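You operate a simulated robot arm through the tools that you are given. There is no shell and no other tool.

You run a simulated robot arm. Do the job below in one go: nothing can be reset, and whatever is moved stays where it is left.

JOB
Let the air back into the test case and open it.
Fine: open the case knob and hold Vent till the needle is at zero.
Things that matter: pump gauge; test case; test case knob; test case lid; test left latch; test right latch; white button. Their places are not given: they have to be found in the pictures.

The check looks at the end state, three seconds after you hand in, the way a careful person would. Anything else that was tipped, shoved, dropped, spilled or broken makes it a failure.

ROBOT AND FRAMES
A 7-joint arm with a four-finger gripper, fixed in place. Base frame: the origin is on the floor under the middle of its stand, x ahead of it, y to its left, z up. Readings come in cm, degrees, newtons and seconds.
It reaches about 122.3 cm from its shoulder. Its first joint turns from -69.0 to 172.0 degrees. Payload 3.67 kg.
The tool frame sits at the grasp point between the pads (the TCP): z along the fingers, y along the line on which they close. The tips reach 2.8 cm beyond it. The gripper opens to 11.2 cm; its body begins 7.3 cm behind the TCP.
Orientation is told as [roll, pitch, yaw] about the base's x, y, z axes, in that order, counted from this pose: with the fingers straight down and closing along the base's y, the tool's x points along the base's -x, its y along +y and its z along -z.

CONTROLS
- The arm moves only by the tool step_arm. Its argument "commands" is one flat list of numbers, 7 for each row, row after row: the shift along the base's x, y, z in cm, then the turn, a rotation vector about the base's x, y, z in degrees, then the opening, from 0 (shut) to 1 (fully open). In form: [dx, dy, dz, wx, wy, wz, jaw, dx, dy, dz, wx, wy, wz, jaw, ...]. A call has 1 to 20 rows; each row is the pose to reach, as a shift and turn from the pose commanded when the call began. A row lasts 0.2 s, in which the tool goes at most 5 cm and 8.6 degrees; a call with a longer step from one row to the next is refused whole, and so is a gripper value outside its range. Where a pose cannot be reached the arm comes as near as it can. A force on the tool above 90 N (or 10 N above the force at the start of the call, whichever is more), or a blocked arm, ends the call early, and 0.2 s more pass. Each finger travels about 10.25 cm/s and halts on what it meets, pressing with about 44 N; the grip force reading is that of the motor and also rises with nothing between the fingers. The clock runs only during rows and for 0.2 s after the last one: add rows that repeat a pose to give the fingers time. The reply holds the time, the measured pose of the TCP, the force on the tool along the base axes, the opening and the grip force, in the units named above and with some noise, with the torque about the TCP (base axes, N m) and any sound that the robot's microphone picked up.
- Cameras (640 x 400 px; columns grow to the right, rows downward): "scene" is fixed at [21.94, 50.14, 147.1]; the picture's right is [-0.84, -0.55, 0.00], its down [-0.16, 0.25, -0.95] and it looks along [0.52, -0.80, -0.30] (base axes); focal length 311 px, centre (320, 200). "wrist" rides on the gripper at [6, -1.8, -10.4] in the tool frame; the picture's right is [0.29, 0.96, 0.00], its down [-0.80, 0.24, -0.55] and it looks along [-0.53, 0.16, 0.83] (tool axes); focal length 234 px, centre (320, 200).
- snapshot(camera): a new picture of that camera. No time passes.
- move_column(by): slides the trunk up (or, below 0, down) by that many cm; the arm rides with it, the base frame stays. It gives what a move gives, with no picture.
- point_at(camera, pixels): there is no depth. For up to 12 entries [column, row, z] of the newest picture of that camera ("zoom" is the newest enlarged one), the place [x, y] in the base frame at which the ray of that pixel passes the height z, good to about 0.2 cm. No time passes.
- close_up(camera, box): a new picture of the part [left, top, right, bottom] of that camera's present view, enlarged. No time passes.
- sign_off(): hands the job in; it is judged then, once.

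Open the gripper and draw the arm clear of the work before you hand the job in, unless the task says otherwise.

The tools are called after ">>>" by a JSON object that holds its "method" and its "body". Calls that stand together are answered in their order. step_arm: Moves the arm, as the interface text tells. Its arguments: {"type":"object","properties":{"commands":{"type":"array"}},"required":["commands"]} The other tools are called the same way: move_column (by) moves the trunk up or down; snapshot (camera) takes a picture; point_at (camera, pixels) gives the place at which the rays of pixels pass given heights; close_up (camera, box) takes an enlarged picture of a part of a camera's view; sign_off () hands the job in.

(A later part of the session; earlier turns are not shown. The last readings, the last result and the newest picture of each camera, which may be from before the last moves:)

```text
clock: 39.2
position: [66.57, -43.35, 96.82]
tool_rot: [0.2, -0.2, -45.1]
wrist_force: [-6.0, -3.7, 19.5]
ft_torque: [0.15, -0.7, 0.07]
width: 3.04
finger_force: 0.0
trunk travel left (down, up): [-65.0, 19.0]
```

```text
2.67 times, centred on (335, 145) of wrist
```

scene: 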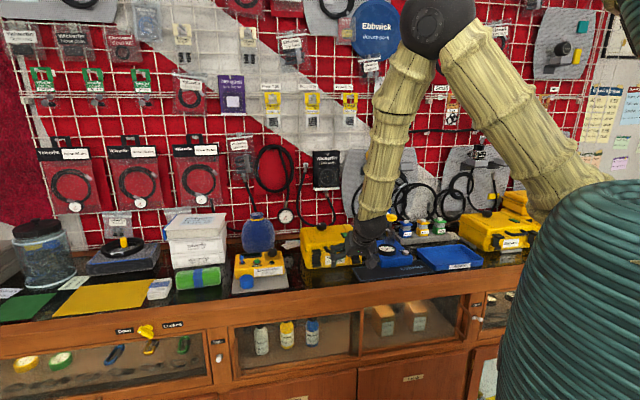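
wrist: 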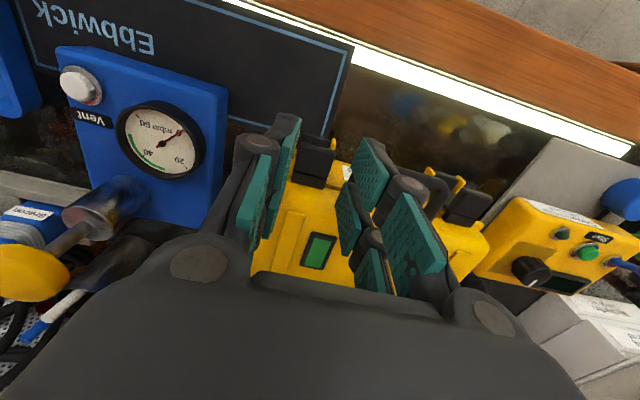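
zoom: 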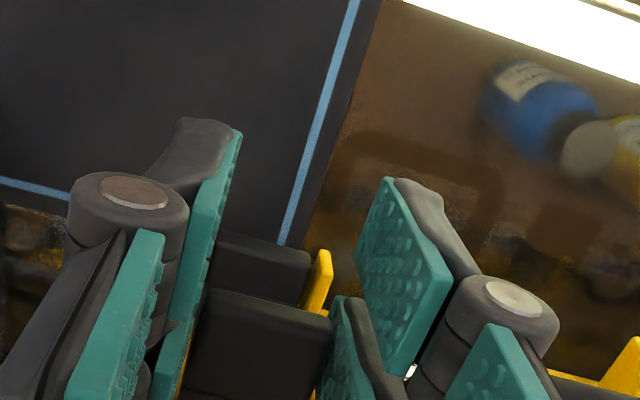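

Light contact (19 N, width pushed to 3.04) – a finger brushes the handle end, but the pads now flank the lip. I raise 0.15 cm to relieve it and close on the lip.

>>> {"method": "step_arm", "body": {"commands": [0, 0, 0.15, 0, 0, 0, 0.27, 0, 0, 0.15, 0, 0, 0, 0.1, 0, 0, 0.15, 0, 0, 0, 0.1, 0, 0, 0.15, 0, 0, 0, 0.1]}}

>>> {"method": "close_up", "body": {"camera": "scene", "box": [335, 230, 375, 260]}}

```text
clock: 40.2
position: [66.69, -43.3, 96.73]
tool_rot: [0.0, 0.1, -45.0]
wrist_force: [-7.6, -3.6, -0.2]
ft_torque: [0.03, 0.17, -0.15]
width: 2.9
finger_force: 44.7
trunk travel left (down, up): [-65.0, 19.0]
```

```text
13.33 times, centred on (355, 245) of scene
```

zoom: 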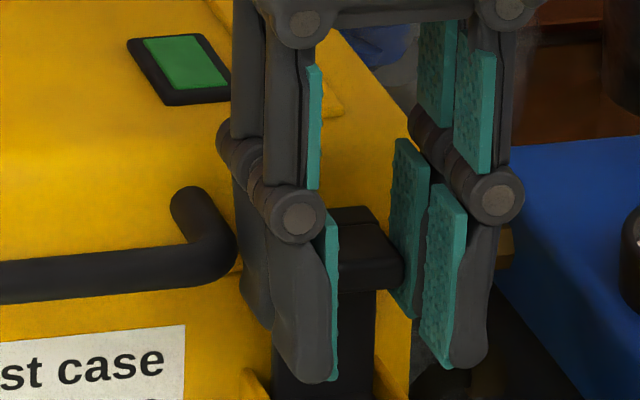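

The lip is gripped (2.9 cm, 44.7 N). I pull outward gently by 0.6 cm in small steps.

>>> {"method": "step_arm", "body": {"commands": [-0.1, 0.1, 0, 0, 0, 0, 0.1, -0.2, 0.2, 0, 0, 0, 0, 0.1, -0.3, 0.3, -0.02, 0, 0, 0, 0.1, -0.42, 0.42, -0.05, 0, 0, 0, 0.1]}}

>>> {"method": "close_up", "body": {"camera": "scene", "box": [335, 230, 375, 260]}}

```text
clock: 41.2
position: [66.47, -43.24, 96.73]
tool_rot: [0.1, -0.1, -45.0]
wrist_force: [13.1, -26.3, 5.0]
ft_torque: [-1.24, -1.12, -0.16]
width: 2.93
finger_force: 45.1
trunk travel left (down, up): [-65.0, 19.0]
```

```text
13.33 times, centred on (355, 245) of scene
```

zoom: 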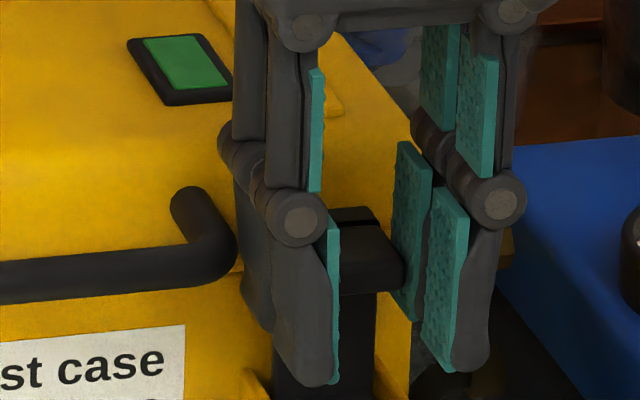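

The reaction is 28 N and the latch holds; the case has not moved. I increase the pull a little in small steps.

>>> {"method": "step_arm", "body": {"commands": [-0.07, 0.07, -0.02, 0, 0, 0, 0.1, -0.14, 0.14, -0.04, 0, 0, 0, 0.1, -0.2, 0.2, -0.06, 0, 0, 0, 0.1]}}

>>> {"method": "close_up", "body": {"camera": "scene", "box": [335, 230, 375, 260]}}

```text
clock: 42.0
position: [66.06, -42.82, 96.63]
tool_rot: [0.0, 0.0, -44.9]
wrist_force: [14.6, -28.3, 10.5]
ft_torque: [-1.19, -1.27, -0.36]
width: 2.9
finger_force: 45.1
trunk travel left (down, up): [-65.0, 19.0]
```

```text
13.33 times, centred on (355, 245) of scene
```

zoom: 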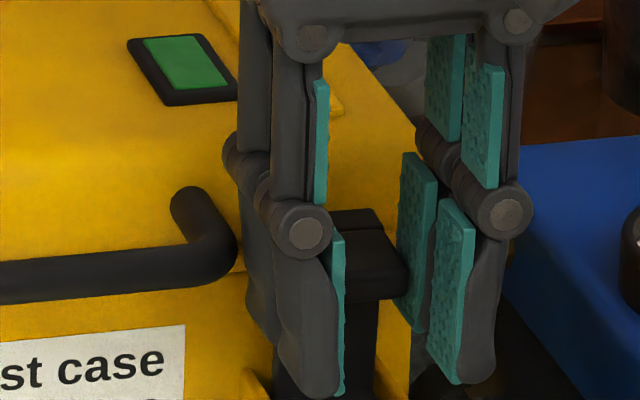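

The tool moved 0.6 cm outward at about 30 N and the lip seems to follow. I keep pulling along the arc.

>>> {"method": "step_arm", "body": {"commands": [-0.15, 0.15, -0.04, 0, 0, 0, 0.1, -0.3, 0.3, -0.08, 0, 0, 0, 0.1, -0.45, 0.45, -0.13, 0, 0, 0, 0.1, -0.6, 0.6, -0.2, 0, 0, 0, 0.1]}}

>>> {"method": "close_up", "body": {"camera": "scene", "box": [335, 230, 375, 260]}}

>>> {"method": "close_up", "body": {"camera": "wrist", "box": [250, 70, 420, 220]}}

```text
clock: 43.0
position: [65.54, -42.03, 96.15]
tool_rot: [-0.2, 0.3, -44.9]
wrist_force: [3.1, -28.0, -4.9]
ft_torque: [-0.83, -0.82, -0.12]
width: 2.92
finger_force: 44.9
trunk travel left (down, up): [-65.0, 19.0]
```

```text
13.33 times, centred on (355, 245) of scene
```

zoom: 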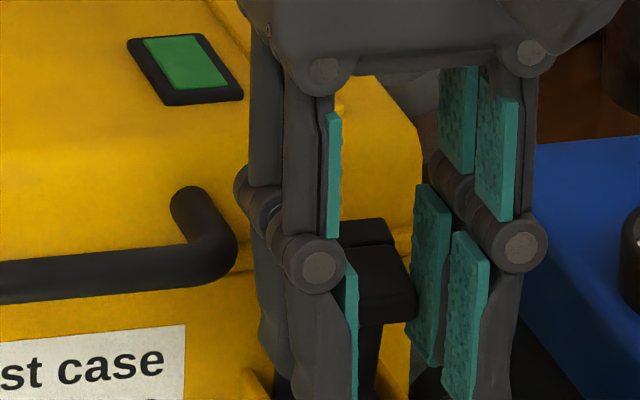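

```text
2.67 times, centred on (335, 145) of wrist
```

zoom: 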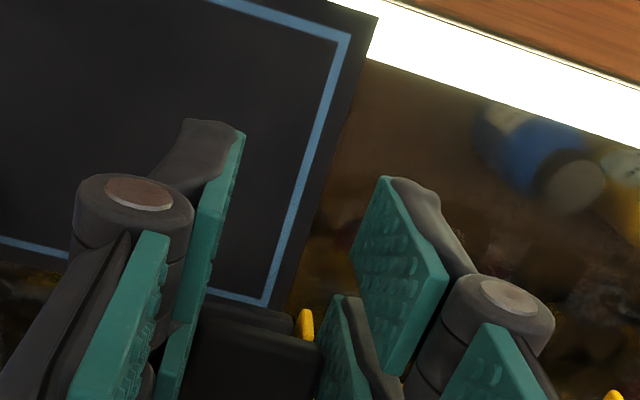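

The latch is swinging out about its bottom hinge (lip now lower at scene zoom (380,290)). I continue along the arc to about 45°.

>>> {"method": "step_arm", "body": {"commands": [-0.23, 0.23, -0.25, 0, 0, 0, 0.1, -0.46, 0.46, -0.5, 0, 0, 0, 0.1, -0.7, 0.7, -0.8, 0, 0, 0, 0.1, -0.92, 0.92, -1.1, 0, 0, 0, 0.1, -1.13, 1.13, -1.45, 0, 0, 0, 0.1, -1.34, 1.34, -1.8, 0, 0, 0, 0.1]}}

>>> {"method": "close_up", "body": {"camera": "scene", "box": [330, 230, 390, 275]}}

```text
clock: 44.4
position: [64.13, -40.75, 94.76]
tool_rot: [0.1, 0.0, -45.0]
wrist_force: [-3.0, -18.5, 16.5]
ft_torque: [-1.21, -0.94, -0.3]
width: 2.89
finger_force: 45.1
trunk travel left (down, up): [-65.0, 19.0]
```

```text
8.89 times, centred on (360, 252) of scene
```

zoom: 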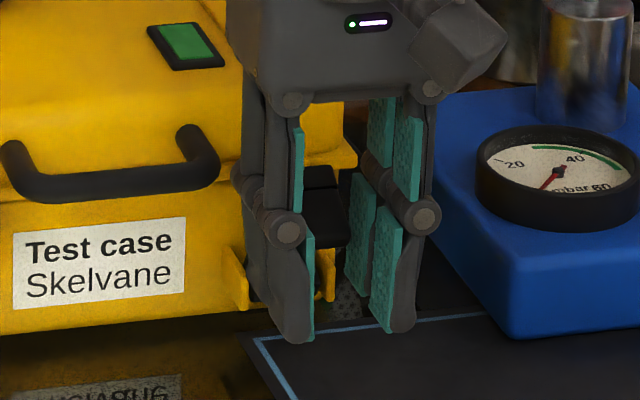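

The latch is at roughly 38°. I follow the arc further down to about 65°.

>>> {"method": "step_arm", "body": {"commands": [-0.17, 0.17, -0.35, 0, 0, 0, 0.1, -0.34, 0.34, -0.7, 0, 0, 0, 0.1, -0.5, 0.5, -1.1, 0, 0, 0, 0.1, -0.62, 0.62, -1.5, 0, 0, 0, 0.1, -0.8, 0.8, -2.0, 0, 0, 0, 0.1, -0.95, 0.95, -2.5, 0, 0, 0, 0.1, -1.0, 1.0, -2.8, 0, 0, 0, 0.1]}}

>>> {"method": "close_up", "body": {"camera": "scene", "box": [330, 230, 390, 275]}}

```text
clock: 46.0
position: [63.08, -39.71, 92.08]
tool_rot: [0.1, -0.1, -45.0]
wrist_force: [-5.5, -14.6, 18.3]
ft_torque: [-1.09, -0.99, -0.3]
width: 2.85
finger_force: 45.1
trunk travel left (down, up): [-65.0, 19.0]
```

```text
8.89 times, centred on (360, 252) of scene
```

zoom: 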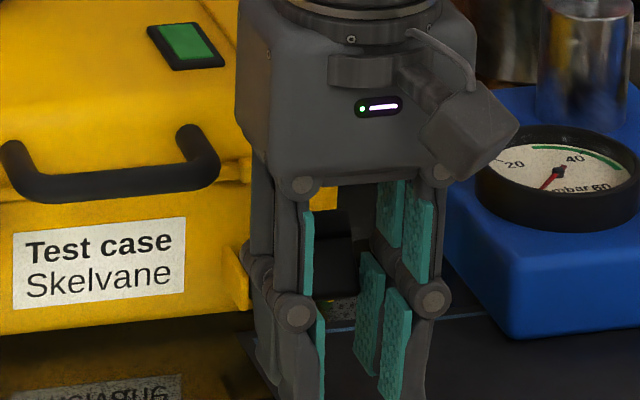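

The latch is near 62°. I lower another ~1 cm (tips stay above the bench), then release and look.

>>> {"method": "step_arm", "body": {"commands": [-0.05, 0.05, -0.4, 0, 0, 0, 0.1, -0.1, 0.1, -0.8, 0, 0, 0, 0.1, -0.12, 0.12, -1.1, 0, 0, 0, 0.1, -0.12, 0.12, -1.1, 0, 0, 0, 0.1]}}

>>> {"method": "close_up", "body": {"camera": "scene", "box": [330, 230, 390, 275]}}

```text
clock: 47.0
position: [63.0, -39.54, 90.94]
tool_rot: [0.1, -0.1, -45.0]
wrist_force: [-9.1, -11.1, 27.7]
ft_torque: [-0.9, -0.92, -0.29]
width: 2.78
finger_force: 44.9
trunk travel left (down, up): [-65.0, 19.0]
```

```text
8.89 times, centred on (360, 252) of scene
```

zoom: 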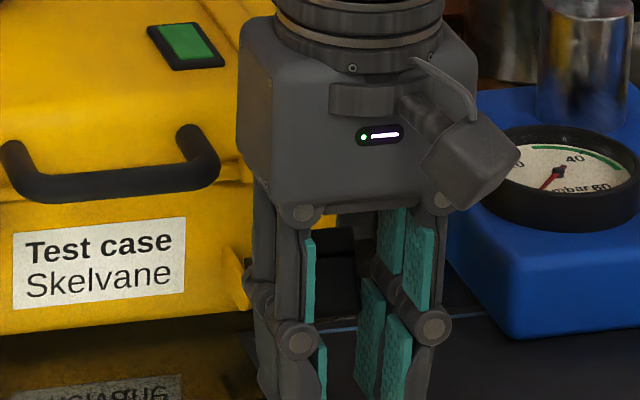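

I release and rise straight up, then check whether the latch stays open.

>>> {"method": "step_arm", "body": {"commands": [0, 0, 0, 0, 0, 0, 0.3, 0, 0, 0, 0, 0, 0, 0.45, 0, 0, 0, 0, 0, 0, 0.45, 0, 0, 3, 0, 0, 0, 0.45, 0, 0, 7, 0, 0, 0, 0.45, 0, 0, 11, 0, 0, 0, 0.45, 0, 0, 13, 0, 0, 0, 0.45, 0, 0, 13, 0, 0, 0, 0.45]}}

>>> {"method": "snapshot", "body": {"camera": "wrist"}}

>>> {"method": "close_up", "body": {"camera": "scene", "box": [300, 215, 390, 275]}}

```text
clock: 48.8
position: [63.09, -39.59, 103.82]
tool_rot: [-0.1, 0.0, -45.0]
wrist_force: [-0.4, 0.3, -0.7]
ft_torque: [0.0, -0.03, -0.01]
width: 5.02
finger_force: 0.0
trunk travel left (down, up): [-65.0, 19.0]
```

```text
taken
```

wrist: 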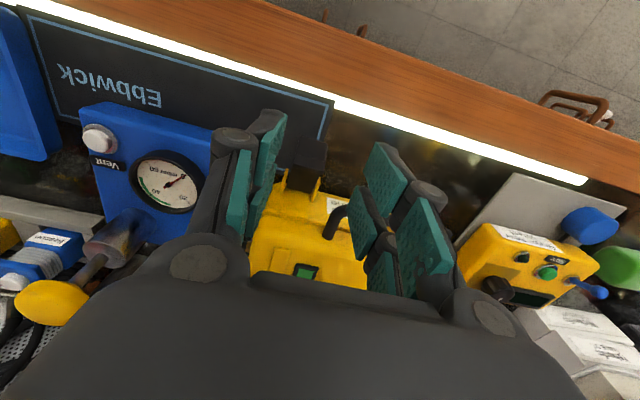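

```text
6.67 times, centred on (345, 245) of scene
```

zoom: 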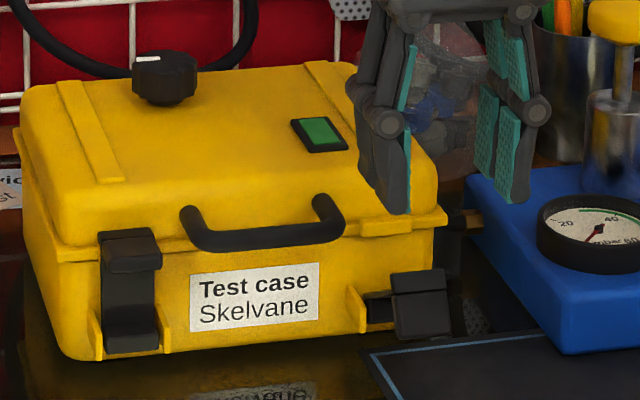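

The right latch is open and lies outward, and the case has not moved. Now I move above the left latch and measure its lip the same way.

>>> {"method": "step_arm", "body": {"commands": [3, 1.5, 2.2, 0, 0, 0, 0.45, 6.5, 3.3, 2.2, 0, 0, 0, 0.45, 10.5, 5.2, 2.2, 0, 0, 0, 0.45, 14.4, 7.15, 2.2, 0, 0, 0, 0.6, 14.4, 7.15, 2.2, 0, 0, 0, 0.6, 14.4, 7.15, 2.2, 0, 0, 0, 0.6]}}

>>> {"method": "snapshot", "body": {"camera": "wrist"}}

>>> {"method": "close_up", "body": {"camera": "wrist", "box": [270, 115, 370, 190]}}

```text
clock: 50.2
position: [77.54, -32.4, 105.81]
tool_rot: [0.0, 0.0, -45.1]
wrist_force: [0.7, -0.1, -0.1]
ft_torque: [-0.02, -0.01, -0.03]
width: 6.72
finger_force: 0.0
trunk travel left (down, up): [-65.0, 19.0]
```

```text
taken
```

wrist: 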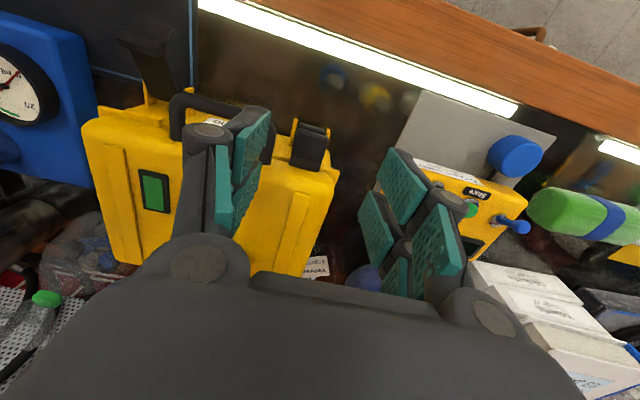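

```text
5.33 times, centred on (320, 152) of wrist
```

zoom: 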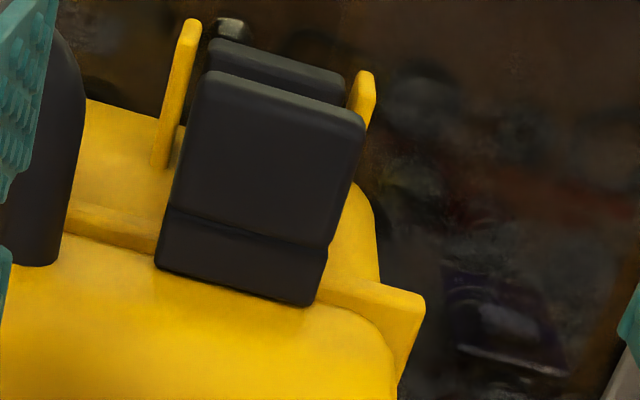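

Clear view of the left lip. I convert its corners and the handle's edge.

>>> {"method": "point_at", "body": {"camera": "wrist", "pixels": [[298.8, 128.5, 95], [328.4, 136.6, 95], [320.9, 161.3, 95.5], [291.5, 153.8, 95.5], [275.9, 133.7, 96.5], [272.2, 160, 96.5]]}}

```text
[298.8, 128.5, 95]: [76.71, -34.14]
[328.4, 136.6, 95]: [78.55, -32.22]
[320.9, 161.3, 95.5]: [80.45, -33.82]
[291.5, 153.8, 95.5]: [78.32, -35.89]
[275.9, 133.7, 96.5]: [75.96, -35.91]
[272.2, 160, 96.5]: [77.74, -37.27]
```

Left lip: s from -32.95 to -30.05 (centre -31.5), handle edge at -28.4. I centre, set the opening to 3.45 cm and lower to just above the lip.

>>> {"method": "step_arm", "body": {"commands": [-0.17, -0.31, 0, 0, 0, 0, 0.4, -0.17, -0.31, 0, 0, 0, 0, 0.308, -0.17, -0.31, -3, 0, 0, 0, 0.308, -0.17, -0.31, -6, 0, 0, 0, 0.308, -0.17, -0.31, -6.4, 0, 0, 0, 0.308, -0.17, -0.31, -6.4, 0, 0, 0, 0.308]}}

>>> {"method": "close_up", "body": {"camera": "wrist", "box": [250, 70, 420, 220]}}

>>> {"method": "close_up", "body": {"camera": "scene", "box": [295, 230, 345, 265]}}

```text
clock: 51.6
position: [77.35, -32.93, 99.45]
tool_rot: [0.0, 0.0, -45.0]
wrist_force: [0.8, -1.1, 0.7]
ft_torque: [0.0, -0.02, -0.01]
width: 3.43
finger_force: 0.1
trunk travel left (down, up): [-65.0, 19.0]
```

```text
2.67 times, centred on (335, 145) of wrist
```

zoom: 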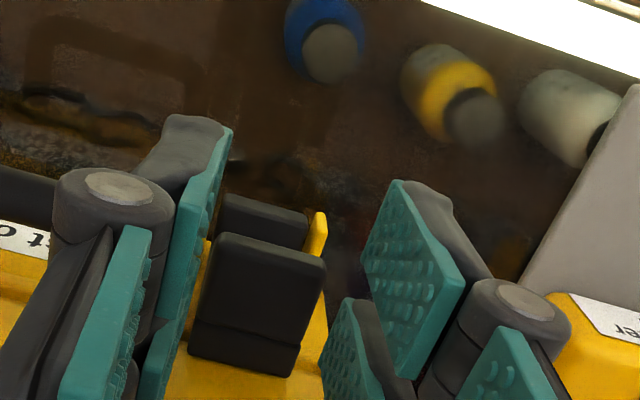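

```text
11.43 times, centred on (320, 248) of scene
```

zoom: 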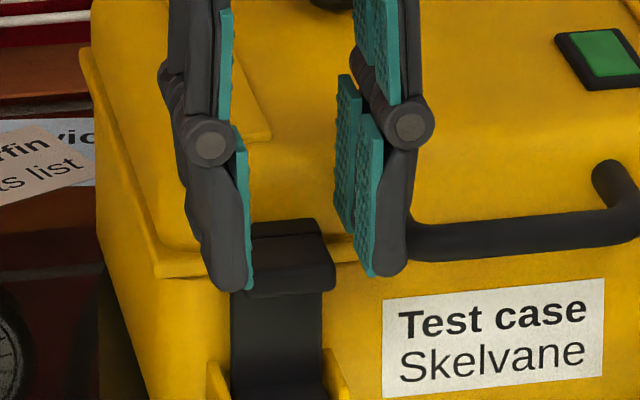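

Aligned as for the first latch. I lower in small steps with a 0.1 cm centring correction.

>>> {"method": "step_arm", "body": {"commands": [0.03, 0.15, -0.4, 0, 0, 0, 0.308, 0.03, 0.15, -0.8, 0, 0, 0, 0.308, 0.03, 0.15, -1.2, 0, 0, 0, 0.308, 0.03, 0.15, -1.6, 0, 0, 0, 0.308, 0.03, 0.15, -1.9, 0, 0, 0, 0.308]}}

>>> {"method": "close_up", "body": {"camera": "scene", "box": [295, 230, 345, 265]}}

```text
clock: 52.8
position: [77.29, -32.59, 97.59]
tool_rot: [0.0, 0.0, -45.0]
wrist_force: [-0.4, -0.4, -0.5]
ft_torque: [-0.02, -0.03, -0.02]
width: 3.44
finger_force: 0.0
trunk travel left (down, up): [-65.0, 19.0]
```

```text
11.43 times, centred on (320, 248) of scene
```

zoom: 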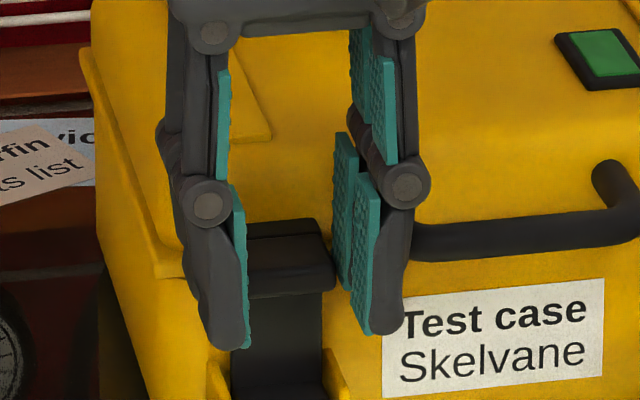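

No contact yet at TCP z=97.6. I lower the last 0.8 cm and close on the lip.

>>> {"method": "step_arm", "body": {"commands": [0, 0, -0.3, 0, 0, 0, 0.308, 0, 0, -0.6, 0, 0, 0, 0.308, 0, 0, -0.8, 0, 0, 0, 0.308, 0, 0, -0.8, 0, 0, 0, 0.25, 0, 0, -0.8, 0, 0, 0, 0.1, 0, 0, -0.8, 0, 0, 0, 0.1]}}

>>> {"method": "close_up", "body": {"camera": "scene", "box": [295, 230, 345, 265]}}

```text
clock: 54.2
position: [77.22, -32.69, 96.99]
tool_rot: [0.0, -0.1, -45.0]
wrist_force: [-3.4, -6.4, 9.9]
ft_torque: [-0.36, -0.09, -0.17]
width: 2.91
finger_force: 45.5
trunk travel left (down, up): [-65.0, 19.0]
```

```text
11.43 times, centred on (320, 248) of scene
```

zoom: 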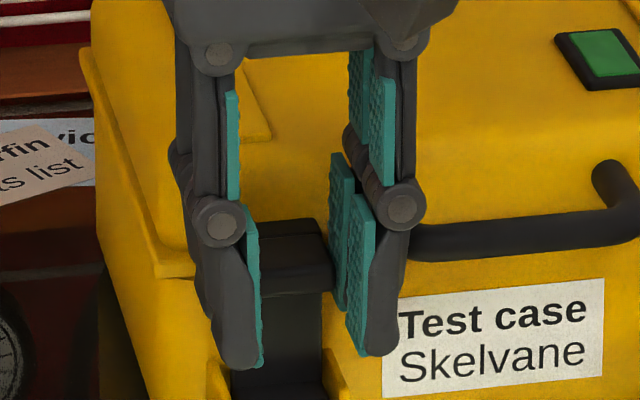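

Left lip is gripped (2.91 cm, 45 N). I repeat the same pull as for the right latch.

>>> {"method": "step_arm", "body": {"commands": [-0.1, 0.1, 0, 0, 0, 0, 0.1, -0.2, 0.2, 0, 0, 0, 0, 0.1, -0.3, 0.3, -0.02, 0, 0, 0, 0.1, -0.42, 0.42, -0.05, 0, 0, 0, 0.1, -0.5, 0.5, -0.07, 0, 0, 0, 0.1, -0.6, 0.6, -0.1, 0, 0, 0, 0.1, -0.7, 0.7, -0.13, 0, 0, 0, 0.1, -0.8, 0.8, -0.17, 0, 0, 0, 0.1]}}

>>> {"method": "close_up", "body": {"camera": "scene", "box": [295, 230, 345, 265]}}

```text
clock: 56.0
position: [76.57, -32.13, 96.63]
tool_rot: [0.0, -0.1, -45.0]
wrist_force: [13.9, -31.3, 14.7]
ft_torque: [-1.75, -1.02, 0.09]
width: 2.92
finger_force: 45.3
trunk travel left (down, up): [-65.0, 19.0]
```

```text
11.43 times, centred on (320, 248) of scene
```

zoom: 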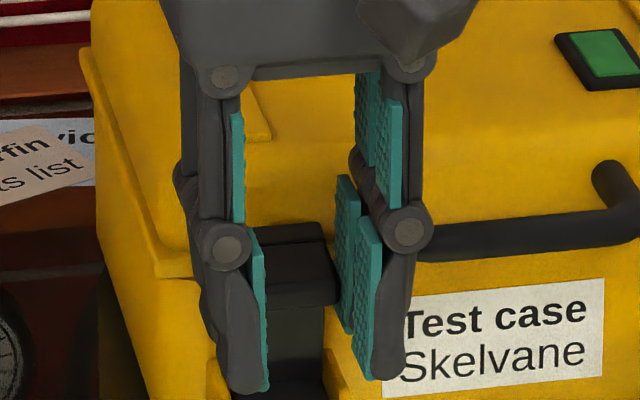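

The left latch is starting to move. I continue along the arc to roughly 38°.

>>> {"method": "step_arm", "body": {"commands": [-0.2, 0.2, -0.12, 0, 0, 0, 0.1, -0.4, 0.4, -0.25, 0, 0, 0, 0.1, -0.63, 0.63, -0.5, 0, 0, 0, 0.1, -0.86, 0.86, -0.75, 0, 0, 0, 0.1, -1.1, 1.1, -1.05, 0, 0, 0, 0.1, -1.32, 1.32, -1.35, 0, 0, 0, 0.1, -1.53, 1.53, -1.7, 0, 0, 0, 0.1, -1.74, 1.74, -2.05, 0, 0, 0, 0.1]}}

>>> {"method": "close_up", "body": {"camera": "scene", "box": [295, 230, 355, 275]}}

```text
clock: 57.8
position: [74.71, -30.12, 94.76]
tool_rot: [0.0, 0.0, -44.9]
wrist_force: [-2.2, -18.7, 17.7]
ft_torque: [-1.26, -0.93, -0.3]
width: 2.89
finger_force: 45.4
trunk travel left (down, up): [-65.0, 19.0]
```

```text
8.89 times, centred on (325, 252) of scene
```

zoom: 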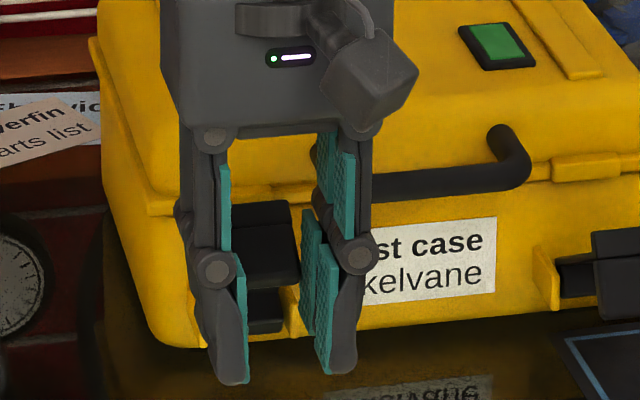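

The left latch follows well. I continue down the arc to about 75°, as with the right one.

>>> {"method": "step_arm", "body": {"commands": [-0.17, 0.17, -0.35, 0, 0, 0, 0.1, -0.34, 0.34, -0.7, 0, 0, 0, 0.1, -0.5, 0.5, -1.1, 0, 0, 0, 0.1, -0.62, 0.62, -1.5, 0, 0, 0, 0.1, -0.8, 0.8, -2.0, 0, 0, 0, 0.1, -0.95, 0.95, -2.5, 0, 0, 0, 0.1, -1.0, 1.0, -2.8, 0, 0, 0, 0.1, -1.05, 1.05, -3.2, 0, 0, 0, 0.1, -1.1, 1.1, -3.6, 0, 0, 0, 0.1, -1.12, 1.12, -3.9, 0, 0, 0, 0.1, -1.12, 1.12, -3.9, 0, 0, 0, 0.1]}}

>>> {"method": "close_up", "body": {"camera": "scene", "box": [295, 230, 355, 275]}}

```text
clock: 60.2
position: [73.55, -28.89, 91.05]
tool_rot: [0.1, -0.1, -45.0]
wrist_force: [-11.2, -14.9, 26.6]
ft_torque: [-0.89, -0.97, -0.44]
width: 2.8
finger_force: 45.2
trunk travel left (down, up): [-65.0, 19.0]
```

```text
8.89 times, centred on (325, 252) of scene
```

zoom: 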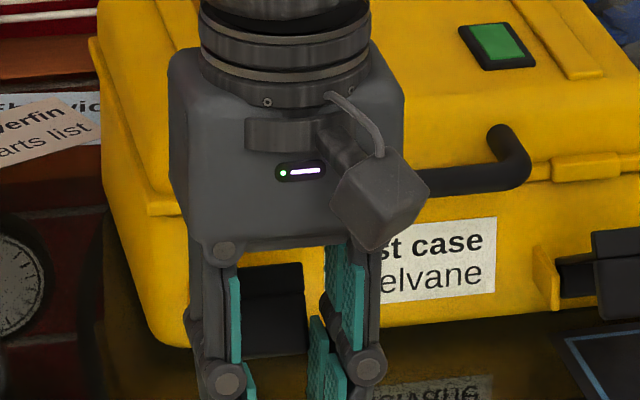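

The left latch is down. I release and rise, then check everything.

>>> {"method": "step_arm", "body": {"commands": [0, 0, 0, 0, 0, 0, 0.3, 0, 0, 0, 0, 0, 0, 0.45, 0, 0, 0, 0, 0, 0, 0.45, 0, 0, 3, 0, 0, 0, 0.45, 0, 0, 7, 0, 0, 0, 0.45, 0, 0, 11, 0, 0, 0, 0.45, -3, 3, 14, 0, 0, 0, 0.45, -5, 5, 17, 0, 0, 0, 0.6, -5, 5, 17, 0, 0, 0, 0.8, -5, 5, 17, 0, 0, 0, 0.8]}}

>>> {"method": "snapshot", "body": {"camera": "wrist"}}

>>> {"method": "snapshot", "body": {"camera": "scene"}}

>>> {"method": "close_up", "body": {"camera": "scene", "box": [290, 210, 380, 280]}}

```text
refused: row 7 steps farther than a row can; nothing moved
```

```text
taken
```

wrist: 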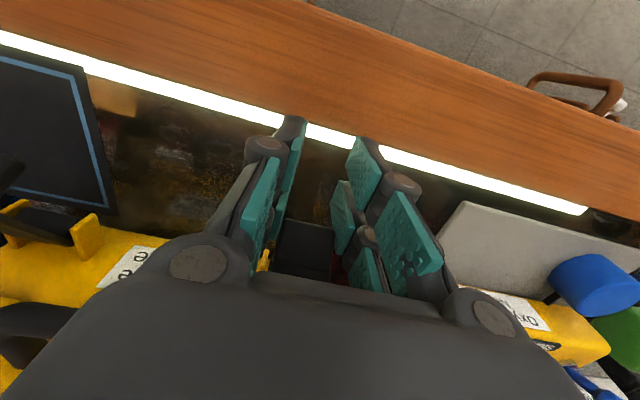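

```text
taken
```

scene: 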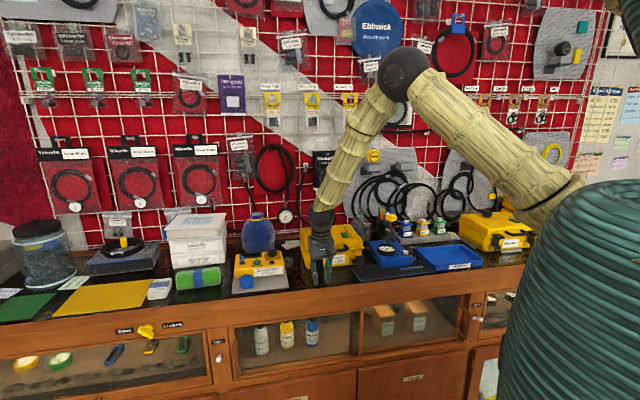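

```text
5.71 times, centred on (335, 245) of scene
```

zoom: 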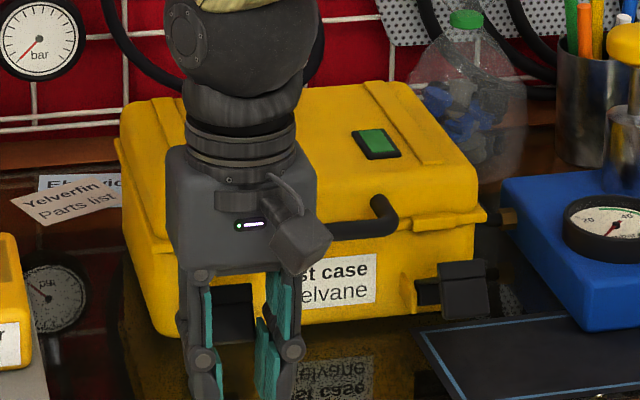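

Refused for a step slightly too long; I repeat with smaller ones.

>>> {"method": "step_arm", "body": {"commands": [0, 0, 0, 0, 0, 0, 0.3, 0, 0, 0, 0, 0, 0, 0.45, 0, 0, 0, 0, 0, 0, 0.45, 0, 0, 3, 0, 0, 0, 0.45, 0, 0, 7, 0, 0, 0, 0.45, 0, 0, 11, 0, 0, 0, 0.45, -2, 2, 14, 0, 0, 0, 0.45, -4, 4, 17, 0, 0, 0, 0.6, -5, 5, 18, 0, 0, 0, 0.8, -5, 5, 18, 0, 0, 0, 0.8]}}

>>> {"method": "snapshot", "body": {"camera": "wrist"}}

>>> {"method": "close_up", "body": {"camera": "scene", "box": [290, 210, 380, 280]}}

```text
clock: 62.4
position: [68.68, -23.98, 108.86]
tool_rot: [0.0, 0.0, -45.0]
wrist_force: [0.1, -0.8, 0.2]
ft_torque: [0.01, -0.03, 0.02]
width: 8.96
finger_force: 0.1
trunk travel left (down, up): [-65.0, 19.0]
```

```text
taken
```

wrist: 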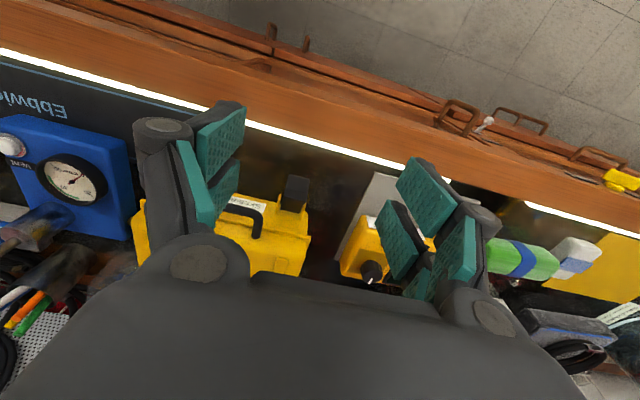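

```text
5.71 times, centred on (335, 245) of scene
```

zoom: 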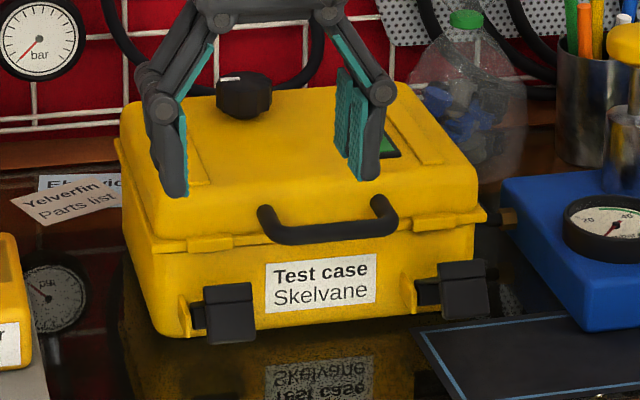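

Both latches are open and the case is undisturbed. For the lid, I turn the tool to yaw +45° (fingers closing front-to-back) and go above the handle's middle to grip the bar.

>>> {"method": "step_arm", "body": {"commands": [0.3, -1.2, 0, 0, 0, 7.5, 0.8, 0.6, -2.4, 0, 0, 0, 15, 0.8, 0.9, -3.6, 0, 0, 0, 22.5, 0.8, 1.2, -4.8, 0, 0, 0, 30, 0.7, 1.5, -6, 0, 0, 0, 37.5, 0.6, 1.8, -7.2, 0, 0, 0, 45, 0.5, 2.1, -8.4, 0, 0, 0, 52.5, 0.5, 2.4, -9.6, 0, 0, 0, 60, 0.5, 2.7, -10.8, 0, 0, 0, 67.5, 0.5, 3, -12, 0, 0, 0, 75, 0.5, 3.3, -13.2, 0, 0, 0, 82.5, 0.5, 3.5, -14.45, 0, 0, 0, 90, 0.5, 3.5, -14.45, 0, 0, 0, 90, 0.5]}}

>>> {"method": "snapshot", "body": {"camera": "wrist"}}

>>> {"method": "close_up", "body": {"camera": "scene", "box": [290, 200, 380, 270]}}

```text
clock: 65.2
position: [72.33, -38.27, 108.87]
tool_rot: [0.0, 0.0, 45.1]
wrist_force: [-0.2, 1.8, -0.3]
ft_torque: [-0.01, 0.0, 0.0]
width: 5.63
finger_force: 0.2
trunk travel left (down, up): [-65.0, 19.0]
```

```text
taken
```

wrist: 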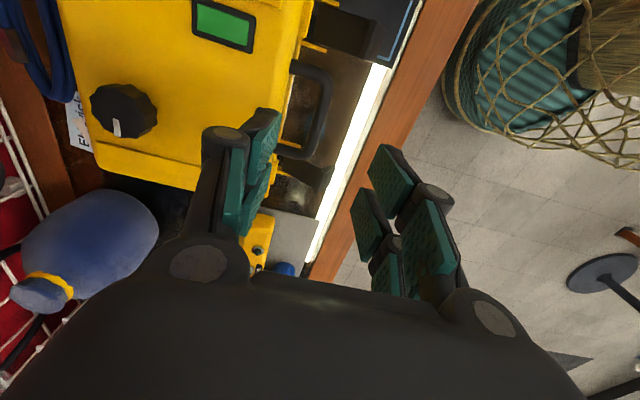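

```text
5.71 times, centred on (335, 235) of scene
```

zoom: 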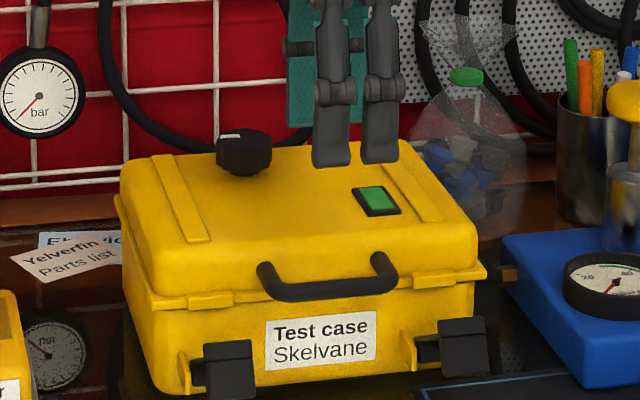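

The handle is visible at wrist (305,110). I zoom to measure the bar's position and the gap to the lid face.

>>> {"method": "close_up", "body": {"camera": "wrist", "box": [260, 50, 350, 170]}}

>>> {"method": "close_up", "body": {"camera": "scene", "box": [320, 235, 356, 260]}}

```text
3.33 times, centred on (305, 110) of wrist
```

zoom: 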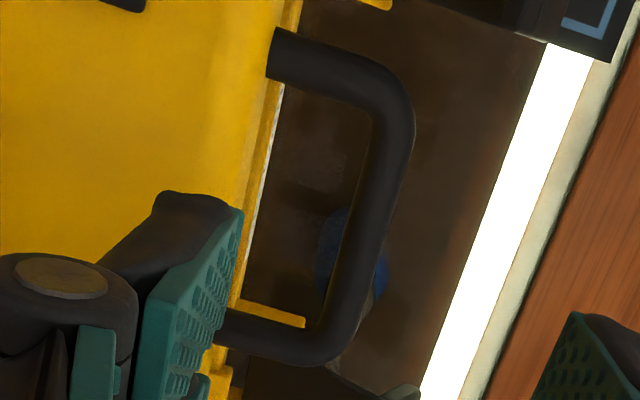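

```text
16.00 times, centred on (338, 248) of scene
```

zoom: 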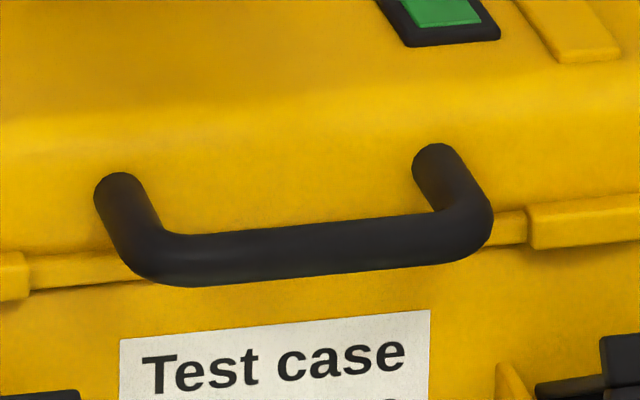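

I triangulate the bar's centre: scene (337.7,250.6), wrist (318.8,116); and the two edges of the bar.

>>> {"method": "point_at", "body": {"camera": "wrist", "pixels": [[318.8, 116, 95], [318.8, 116, 96], [318.8, 116, 97], [312.5, 116, 96], [325.4, 116, 96], [293, 107, 96], [284.3, 143, 95], [291, 64, 97]]}}

>>> {"method": "point_at", "body": {"camera": "scene", "pixels": [[337.7, 250.6, 95], [337.7, 250.6, 96], [337.7, 250.6, 97], [325.5, 246.8, 96], [325.5, 246.8, 97], [345.1, 244.8, 96], [345.1, 244.8, 97]]}}

```text
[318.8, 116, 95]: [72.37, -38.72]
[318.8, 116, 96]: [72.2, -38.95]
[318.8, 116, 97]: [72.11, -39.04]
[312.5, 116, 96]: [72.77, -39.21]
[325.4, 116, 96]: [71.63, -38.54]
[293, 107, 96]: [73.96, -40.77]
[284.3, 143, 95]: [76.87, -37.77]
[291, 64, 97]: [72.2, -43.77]
```

```text
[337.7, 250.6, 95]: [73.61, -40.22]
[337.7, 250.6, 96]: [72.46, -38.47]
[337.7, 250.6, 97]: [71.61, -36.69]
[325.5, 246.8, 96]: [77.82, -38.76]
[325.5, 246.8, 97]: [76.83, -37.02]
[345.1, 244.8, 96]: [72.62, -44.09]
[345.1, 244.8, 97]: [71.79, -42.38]
```

Bar centre: d≈78.55, z≈95.95, diameter ≈1.3; gap to the lid ≈2 cm. I narrow the opening to 2.1 cm, centre over the bar and lower to just above it.

>>> {"method": "step_arm", "body": {"commands": [0.2, -0.25, 0, 0, 0, 0, 0.3, 0.2, -0.25, -3, 0, 0, 0, 0.19, 0.2, -0.25, -6, 0, 0, 0, 0.19, 0.2, -0.25, -8.5, 0, 0, 0, 0.19, 0.2, -0.25, -8.5, 0, 0, 0, 0.19]}}

>>> {"method": "snapshot", "body": {"camera": "wrist"}}

>>> {"method": "close_up", "body": {"camera": "wrist", "box": [240, 60, 400, 220]}}

>>> {"method": "close_up", "body": {"camera": "scene", "box": [315, 220, 363, 260]}}

```text
clock: 66.4
position: [72.38, -38.68, 100.22]
tool_rot: [0.0, -0.1, 45.0]
wrist_force: [1.0, 0.1, -0.4]
ft_torque: [-0.02, -0.05, -0.03]
width: 2.12
finger_force: 0.0
trunk travel left (down, up): [-65.0, 19.0]
```

```text
taken
```

wrist: 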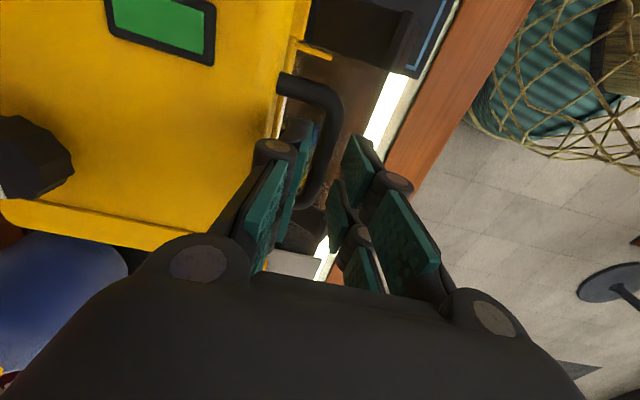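

```text
2.50 times, centred on (320, 140) of wrist
```

zoom: 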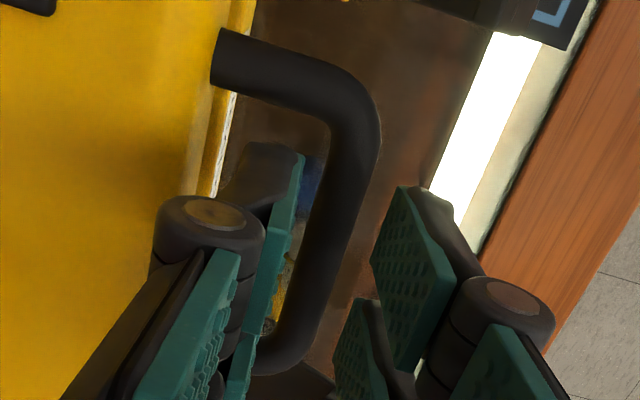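

```text
10.00 times, centred on (339, 240) of scene
```

zoom: 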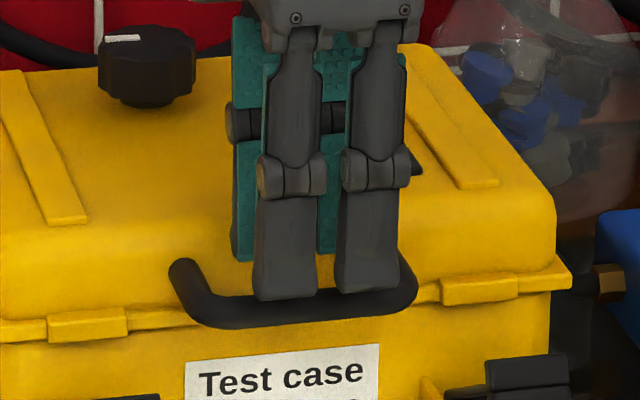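

The bar lies between the finger pads, with the rear finger in the gap. I shift 0.3 cm toward the handle's middle and lower in small steps.

>>> {"method": "step_arm", "body": {"commands": [0.2, 0.2, 0, 0, 0, 0, 0.19, 0.25, 0.2, -0.5, 0, 0, 0, 0.19, 0.25, 0.2, -1.0, 0, 0, 0, 0.19, 0.25, 0.2, -1.4, 0, 0, 0, 0.19, 0.25, 0.2, -1.4, 0, 0, 0, 0.19]}}

>>> {"method": "close_up", "body": {"camera": "wrist", "box": [240, 60, 400, 220]}}

>>> {"method": "close_up", "body": {"camera": "scene", "box": [315, 220, 363, 260]}}

```text
clock: 67.6
position: [72.65, -38.36, 98.91]
tool_rot: [0.0, -0.1, 45.0]
wrist_force: [0.3, 0.1, -0.3]
ft_torque: [-0.02, 0.03, 0.0]
width: 2.14
finger_force: 0.1
trunk travel left (down, up): [-65.0, 19.0]
```

```text
2.50 times, centred on (320, 140) of wrist
```

zoom: 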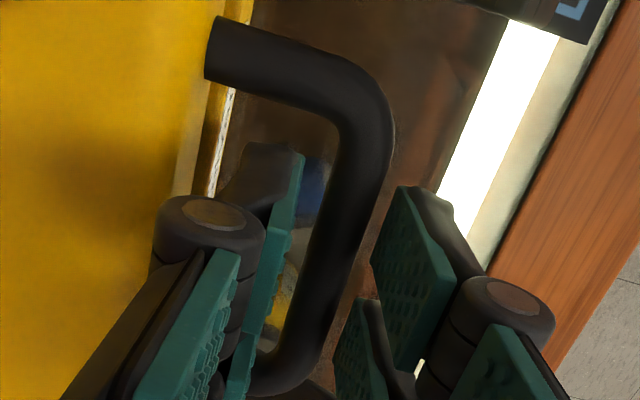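

```text
10.00 times, centred on (339, 240) of scene
```

zoom: 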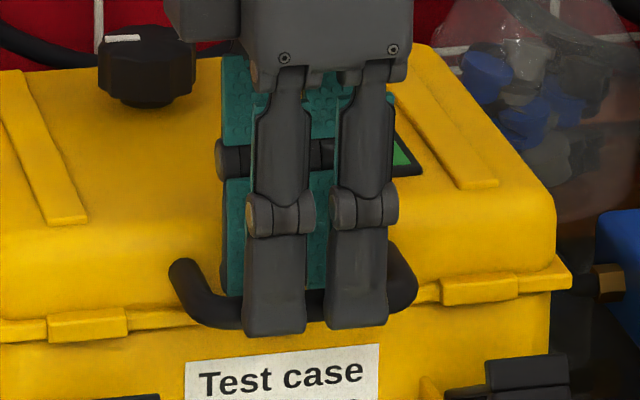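

I re-measure the bar from this closer view before going lower.

>>> {"method": "point_at", "body": {"camera": "wrist", "pixels": [[325.2, 128.4, 96], [347.8, 128.4, 96], [336.5, 128.4, 96], [331.5, 148, 96], [336.5, 128.4, 95.5]]}}

```text
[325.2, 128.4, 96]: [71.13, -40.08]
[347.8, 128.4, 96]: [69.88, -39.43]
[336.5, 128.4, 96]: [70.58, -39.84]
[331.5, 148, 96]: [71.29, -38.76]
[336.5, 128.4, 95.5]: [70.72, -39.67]
```

That used the older snapshot; I take a fresh one at this pose and repeat.

>>> {"method": "snapshot", "body": {"camera": "wrist"}}

>>> {"method": "point_at", "body": {"camera": "wrist", "pixels": [[325.2, 128.4, 96], [347.8, 128.4, 96], [336.5, 128.4, 96], [331.5, 148, 96], [336.5, 128.4, 95.5]]}}

```text
taken
```

wrist: 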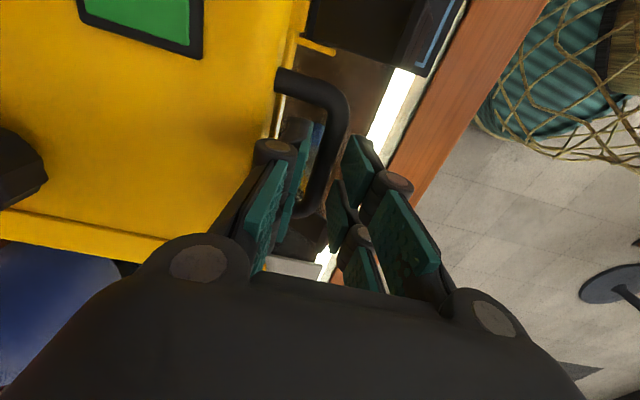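

```text
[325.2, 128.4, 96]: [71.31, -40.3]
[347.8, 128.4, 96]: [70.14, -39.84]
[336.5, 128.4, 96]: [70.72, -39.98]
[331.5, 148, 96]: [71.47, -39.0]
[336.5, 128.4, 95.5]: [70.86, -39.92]
```

Bar centre comes out at d≈78.3; I shift 0.15 cm forward and lower 1.2 cm, then close on the bar.

>>> {"method": "step_arm", "body": {"commands": [-0.1, 0.1, -0.3, 0, 0, 0, 0.19, -0.1, 0.1, -0.6, 0, 0, 0, 0.19, -0.1, 0.1, -0.9, 0, 0, 0, 0.19, -0.1, 0.1, -1.2, 0, 0, 0, 0.19, -0.1, 0.1, -1.2, 0, 0, 0, 0.19]}}

>>> {"method": "close_up", "body": {"camera": "scene", "box": [315, 220, 363, 260]}}

>>> {"method": "close_up", "body": {"camera": "wrist", "box": [240, 60, 400, 220]}}

```text
clock: 68.8
position: [72.46, -38.36, 97.76]
tool_rot: [0.0, -0.1, 44.9]
wrist_force: [-0.4, 0.0, 0.6]
ft_torque: [0.0, -0.02, 0.0]
width: 2.1
finger_force: 0.1
trunk travel left (down, up): [-65.0, 19.0]
```

```text
10.00 times, centred on (339, 240) of scene
```

zoom: 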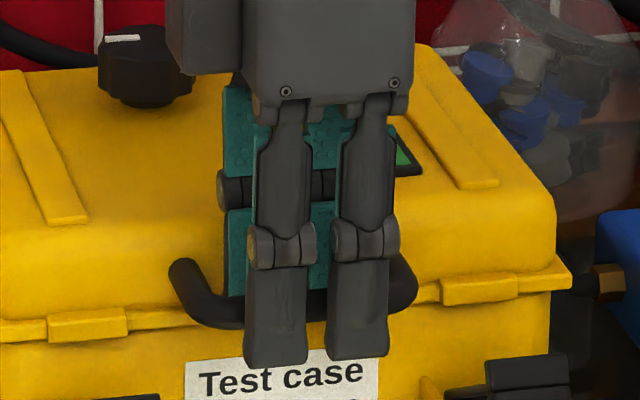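

```text
2.50 times, centred on (320, 140) of wrist
```

zoom: 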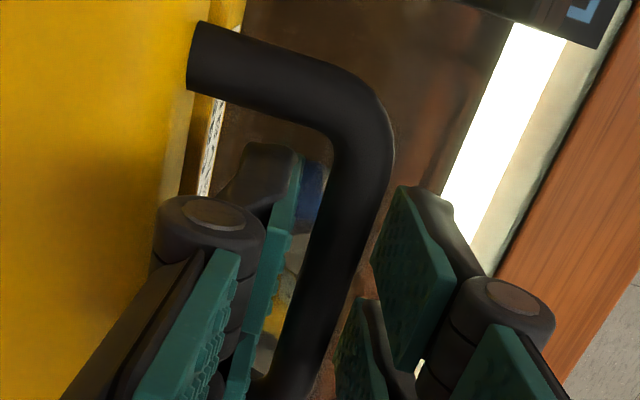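

No contact, the bar is between the pads. I close on it.

>>> {"method": "step_arm", "body": {"commands": [0, 0, 0, 0, 0, 0, 0.1, 0, 0, 0, 0, 0, 0, 0, 0, 0, 0, 0, 0, 0, 0, 0, 0, 0, 0, 0, 0, 0]}}

>>> {"method": "close_up", "body": {"camera": "wrist", "box": [240, 60, 400, 220]}}

```text
clock: 69.8
position: [72.61, -38.29, 97.66]
tool_rot: [0.0, 0.0, 45.0]
wrist_force: [-1.7, 1.9, -2.0]
ft_torque: [0.1, -0.08, 0.01]
width: 1.13
finger_force: 45.1
trunk travel left (down, up): [-65.0, 19.0]
```

```text
2.50 times, centred on (320, 140) of wrist
```

zoom: 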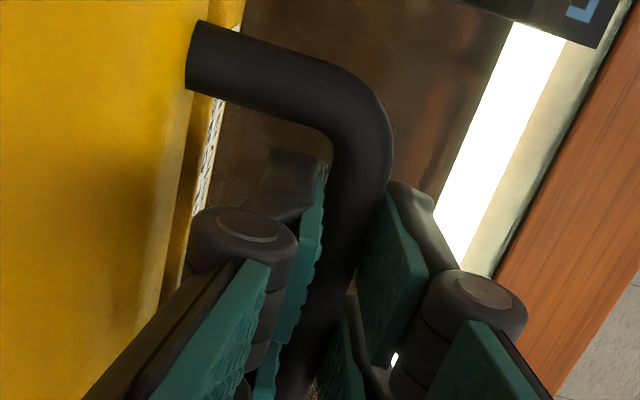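

Bar gripped (1.13 cm). I lift the first 2 cm along the lid's arc and check that the lid comes freely.

>>> {"method": "step_arm", "body": {"commands": [0, 0, 0.6, 0, 0, 0, 0, 0.08, -0.08, 1.2, 0, 0, 0, 0, 0.16, -0.16, 1.87, 0, 0, 0, 0, 0.16, -0.16, 1.87, 0, 0, 0, 0]}}

>>> {"method": "close_up", "body": {"camera": "scene", "box": [290, 200, 380, 270]}}

```text
clock: 70.8
position: [72.7, -38.52, 99.6]
tool_rot: [-0.1, -0.1, 45.0]
wrist_force: [-0.2, -1.3, -1.5]
ft_torque: [-0.1, -0.04, 0.02]
width: 1.14
finger_force: 45.0
trunk travel left (down, up): [-65.0, 19.0]
```

```text
5.71 times, centred on (335, 235) of scene
```

zoom: 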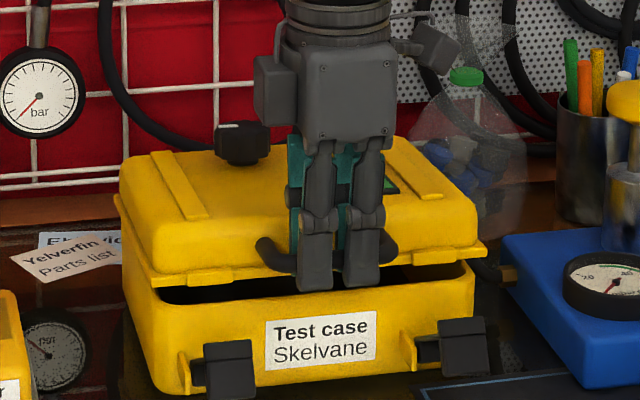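

The lid lifts freely. I continue along its arc to about 40°.

>>> {"method": "step_arm", "body": {"commands": [0.28, -0.28, 1.84, 0, 0, 0, 0, 0.66, -0.66, 3.65, 0, 0, 0, 0, 1.16, -1.16, 5.4, 0, 0, 0, 0, 1.77, -1.77, 7.09, 0, 0, 0, 0, 2.47, -2.47, 8.69, 0, 0, 0, 0, 3.27, -3.27, 10.19, 0, 0, 0, 0, 4.16, -4.16, 11.59, 0, 0, 0, 0, 4.16, -4.16, 11.59, 0, 0, 0, 0]}}

>>> {"method": "close_up", "body": {"camera": "scene", "box": [280, 170, 390, 270]}}

>>> {"method": "snapshot", "body": {"camera": "wrist"}}

```text
clock: 72.6
position: [77.07, -42.8, 110.79]
tool_rot: [0.2, 0.0, 44.9]
wrist_force: [12.0, -9.9, -16.8]
ft_torque: [-0.06, -0.16, 0.04]
width: 1.14
finger_force: 44.9
trunk travel left (down, up): [-65.0, 19.0]
```

```text
4.00 times, centred on (335, 220) of scene
```

zoom: 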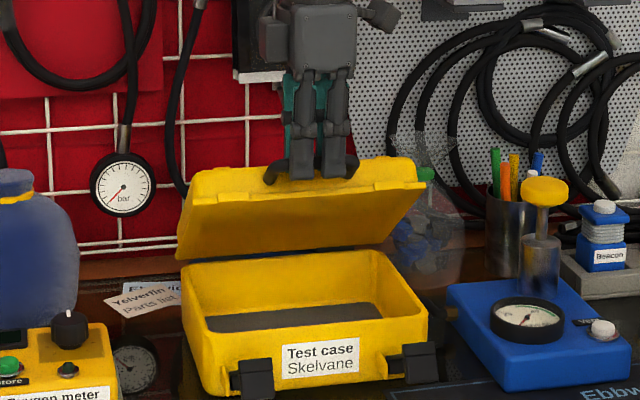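

```text
taken
```

wrist: 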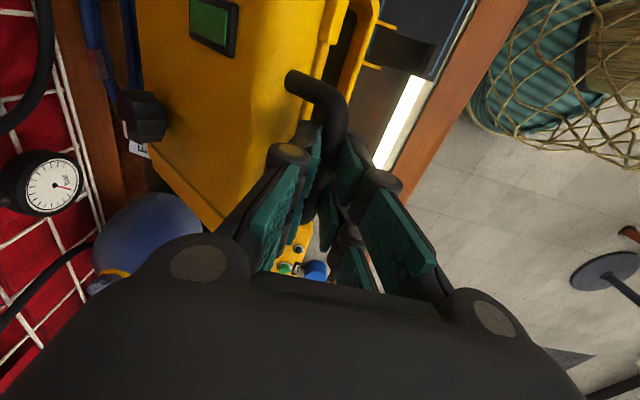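

The lid is at about 40°; the 20 N force shows my arc was slightly wide, so I refit the hinge to d≈99.4, z≈94. Before going further back I triangulate the wall items (hanging gauge at scene (285.5,216.3), wrist (50,185)).

>>> {"method": "point_at", "body": {"camera": "wrist", "pixels": [[50, 185, 100], [50, 185, 104], [50, 185, 108]]}}

>>> {"method": "point_at", "body": {"camera": "scene", "pixels": [[285.5, 216.3, 100], [285.5, 216.3, 104], [285.5, 216.3, 108], [313, 190, 115], [313, 190, 120], [313, 190, 125]]}}

>>> {"method": "close_up", "body": {"camera": "scene", "box": [280, 120, 370, 220]}}

```text
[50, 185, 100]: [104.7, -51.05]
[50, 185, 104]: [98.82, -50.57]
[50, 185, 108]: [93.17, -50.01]
```

```text
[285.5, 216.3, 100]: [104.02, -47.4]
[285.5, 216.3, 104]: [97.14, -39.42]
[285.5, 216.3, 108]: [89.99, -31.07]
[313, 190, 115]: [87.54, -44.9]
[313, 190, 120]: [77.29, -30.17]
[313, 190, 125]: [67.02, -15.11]
```

```text
4.00 times, centred on (325, 170) of scene
```

zoom: 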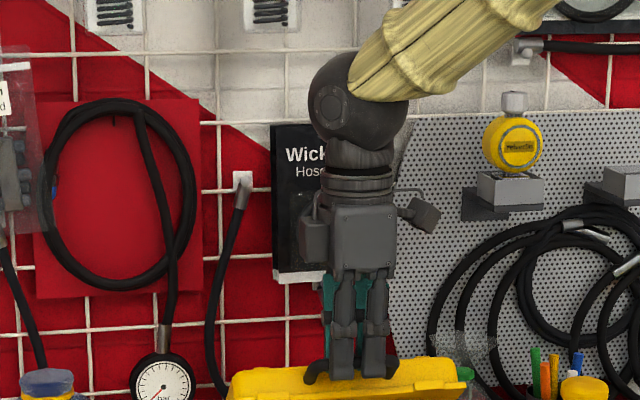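

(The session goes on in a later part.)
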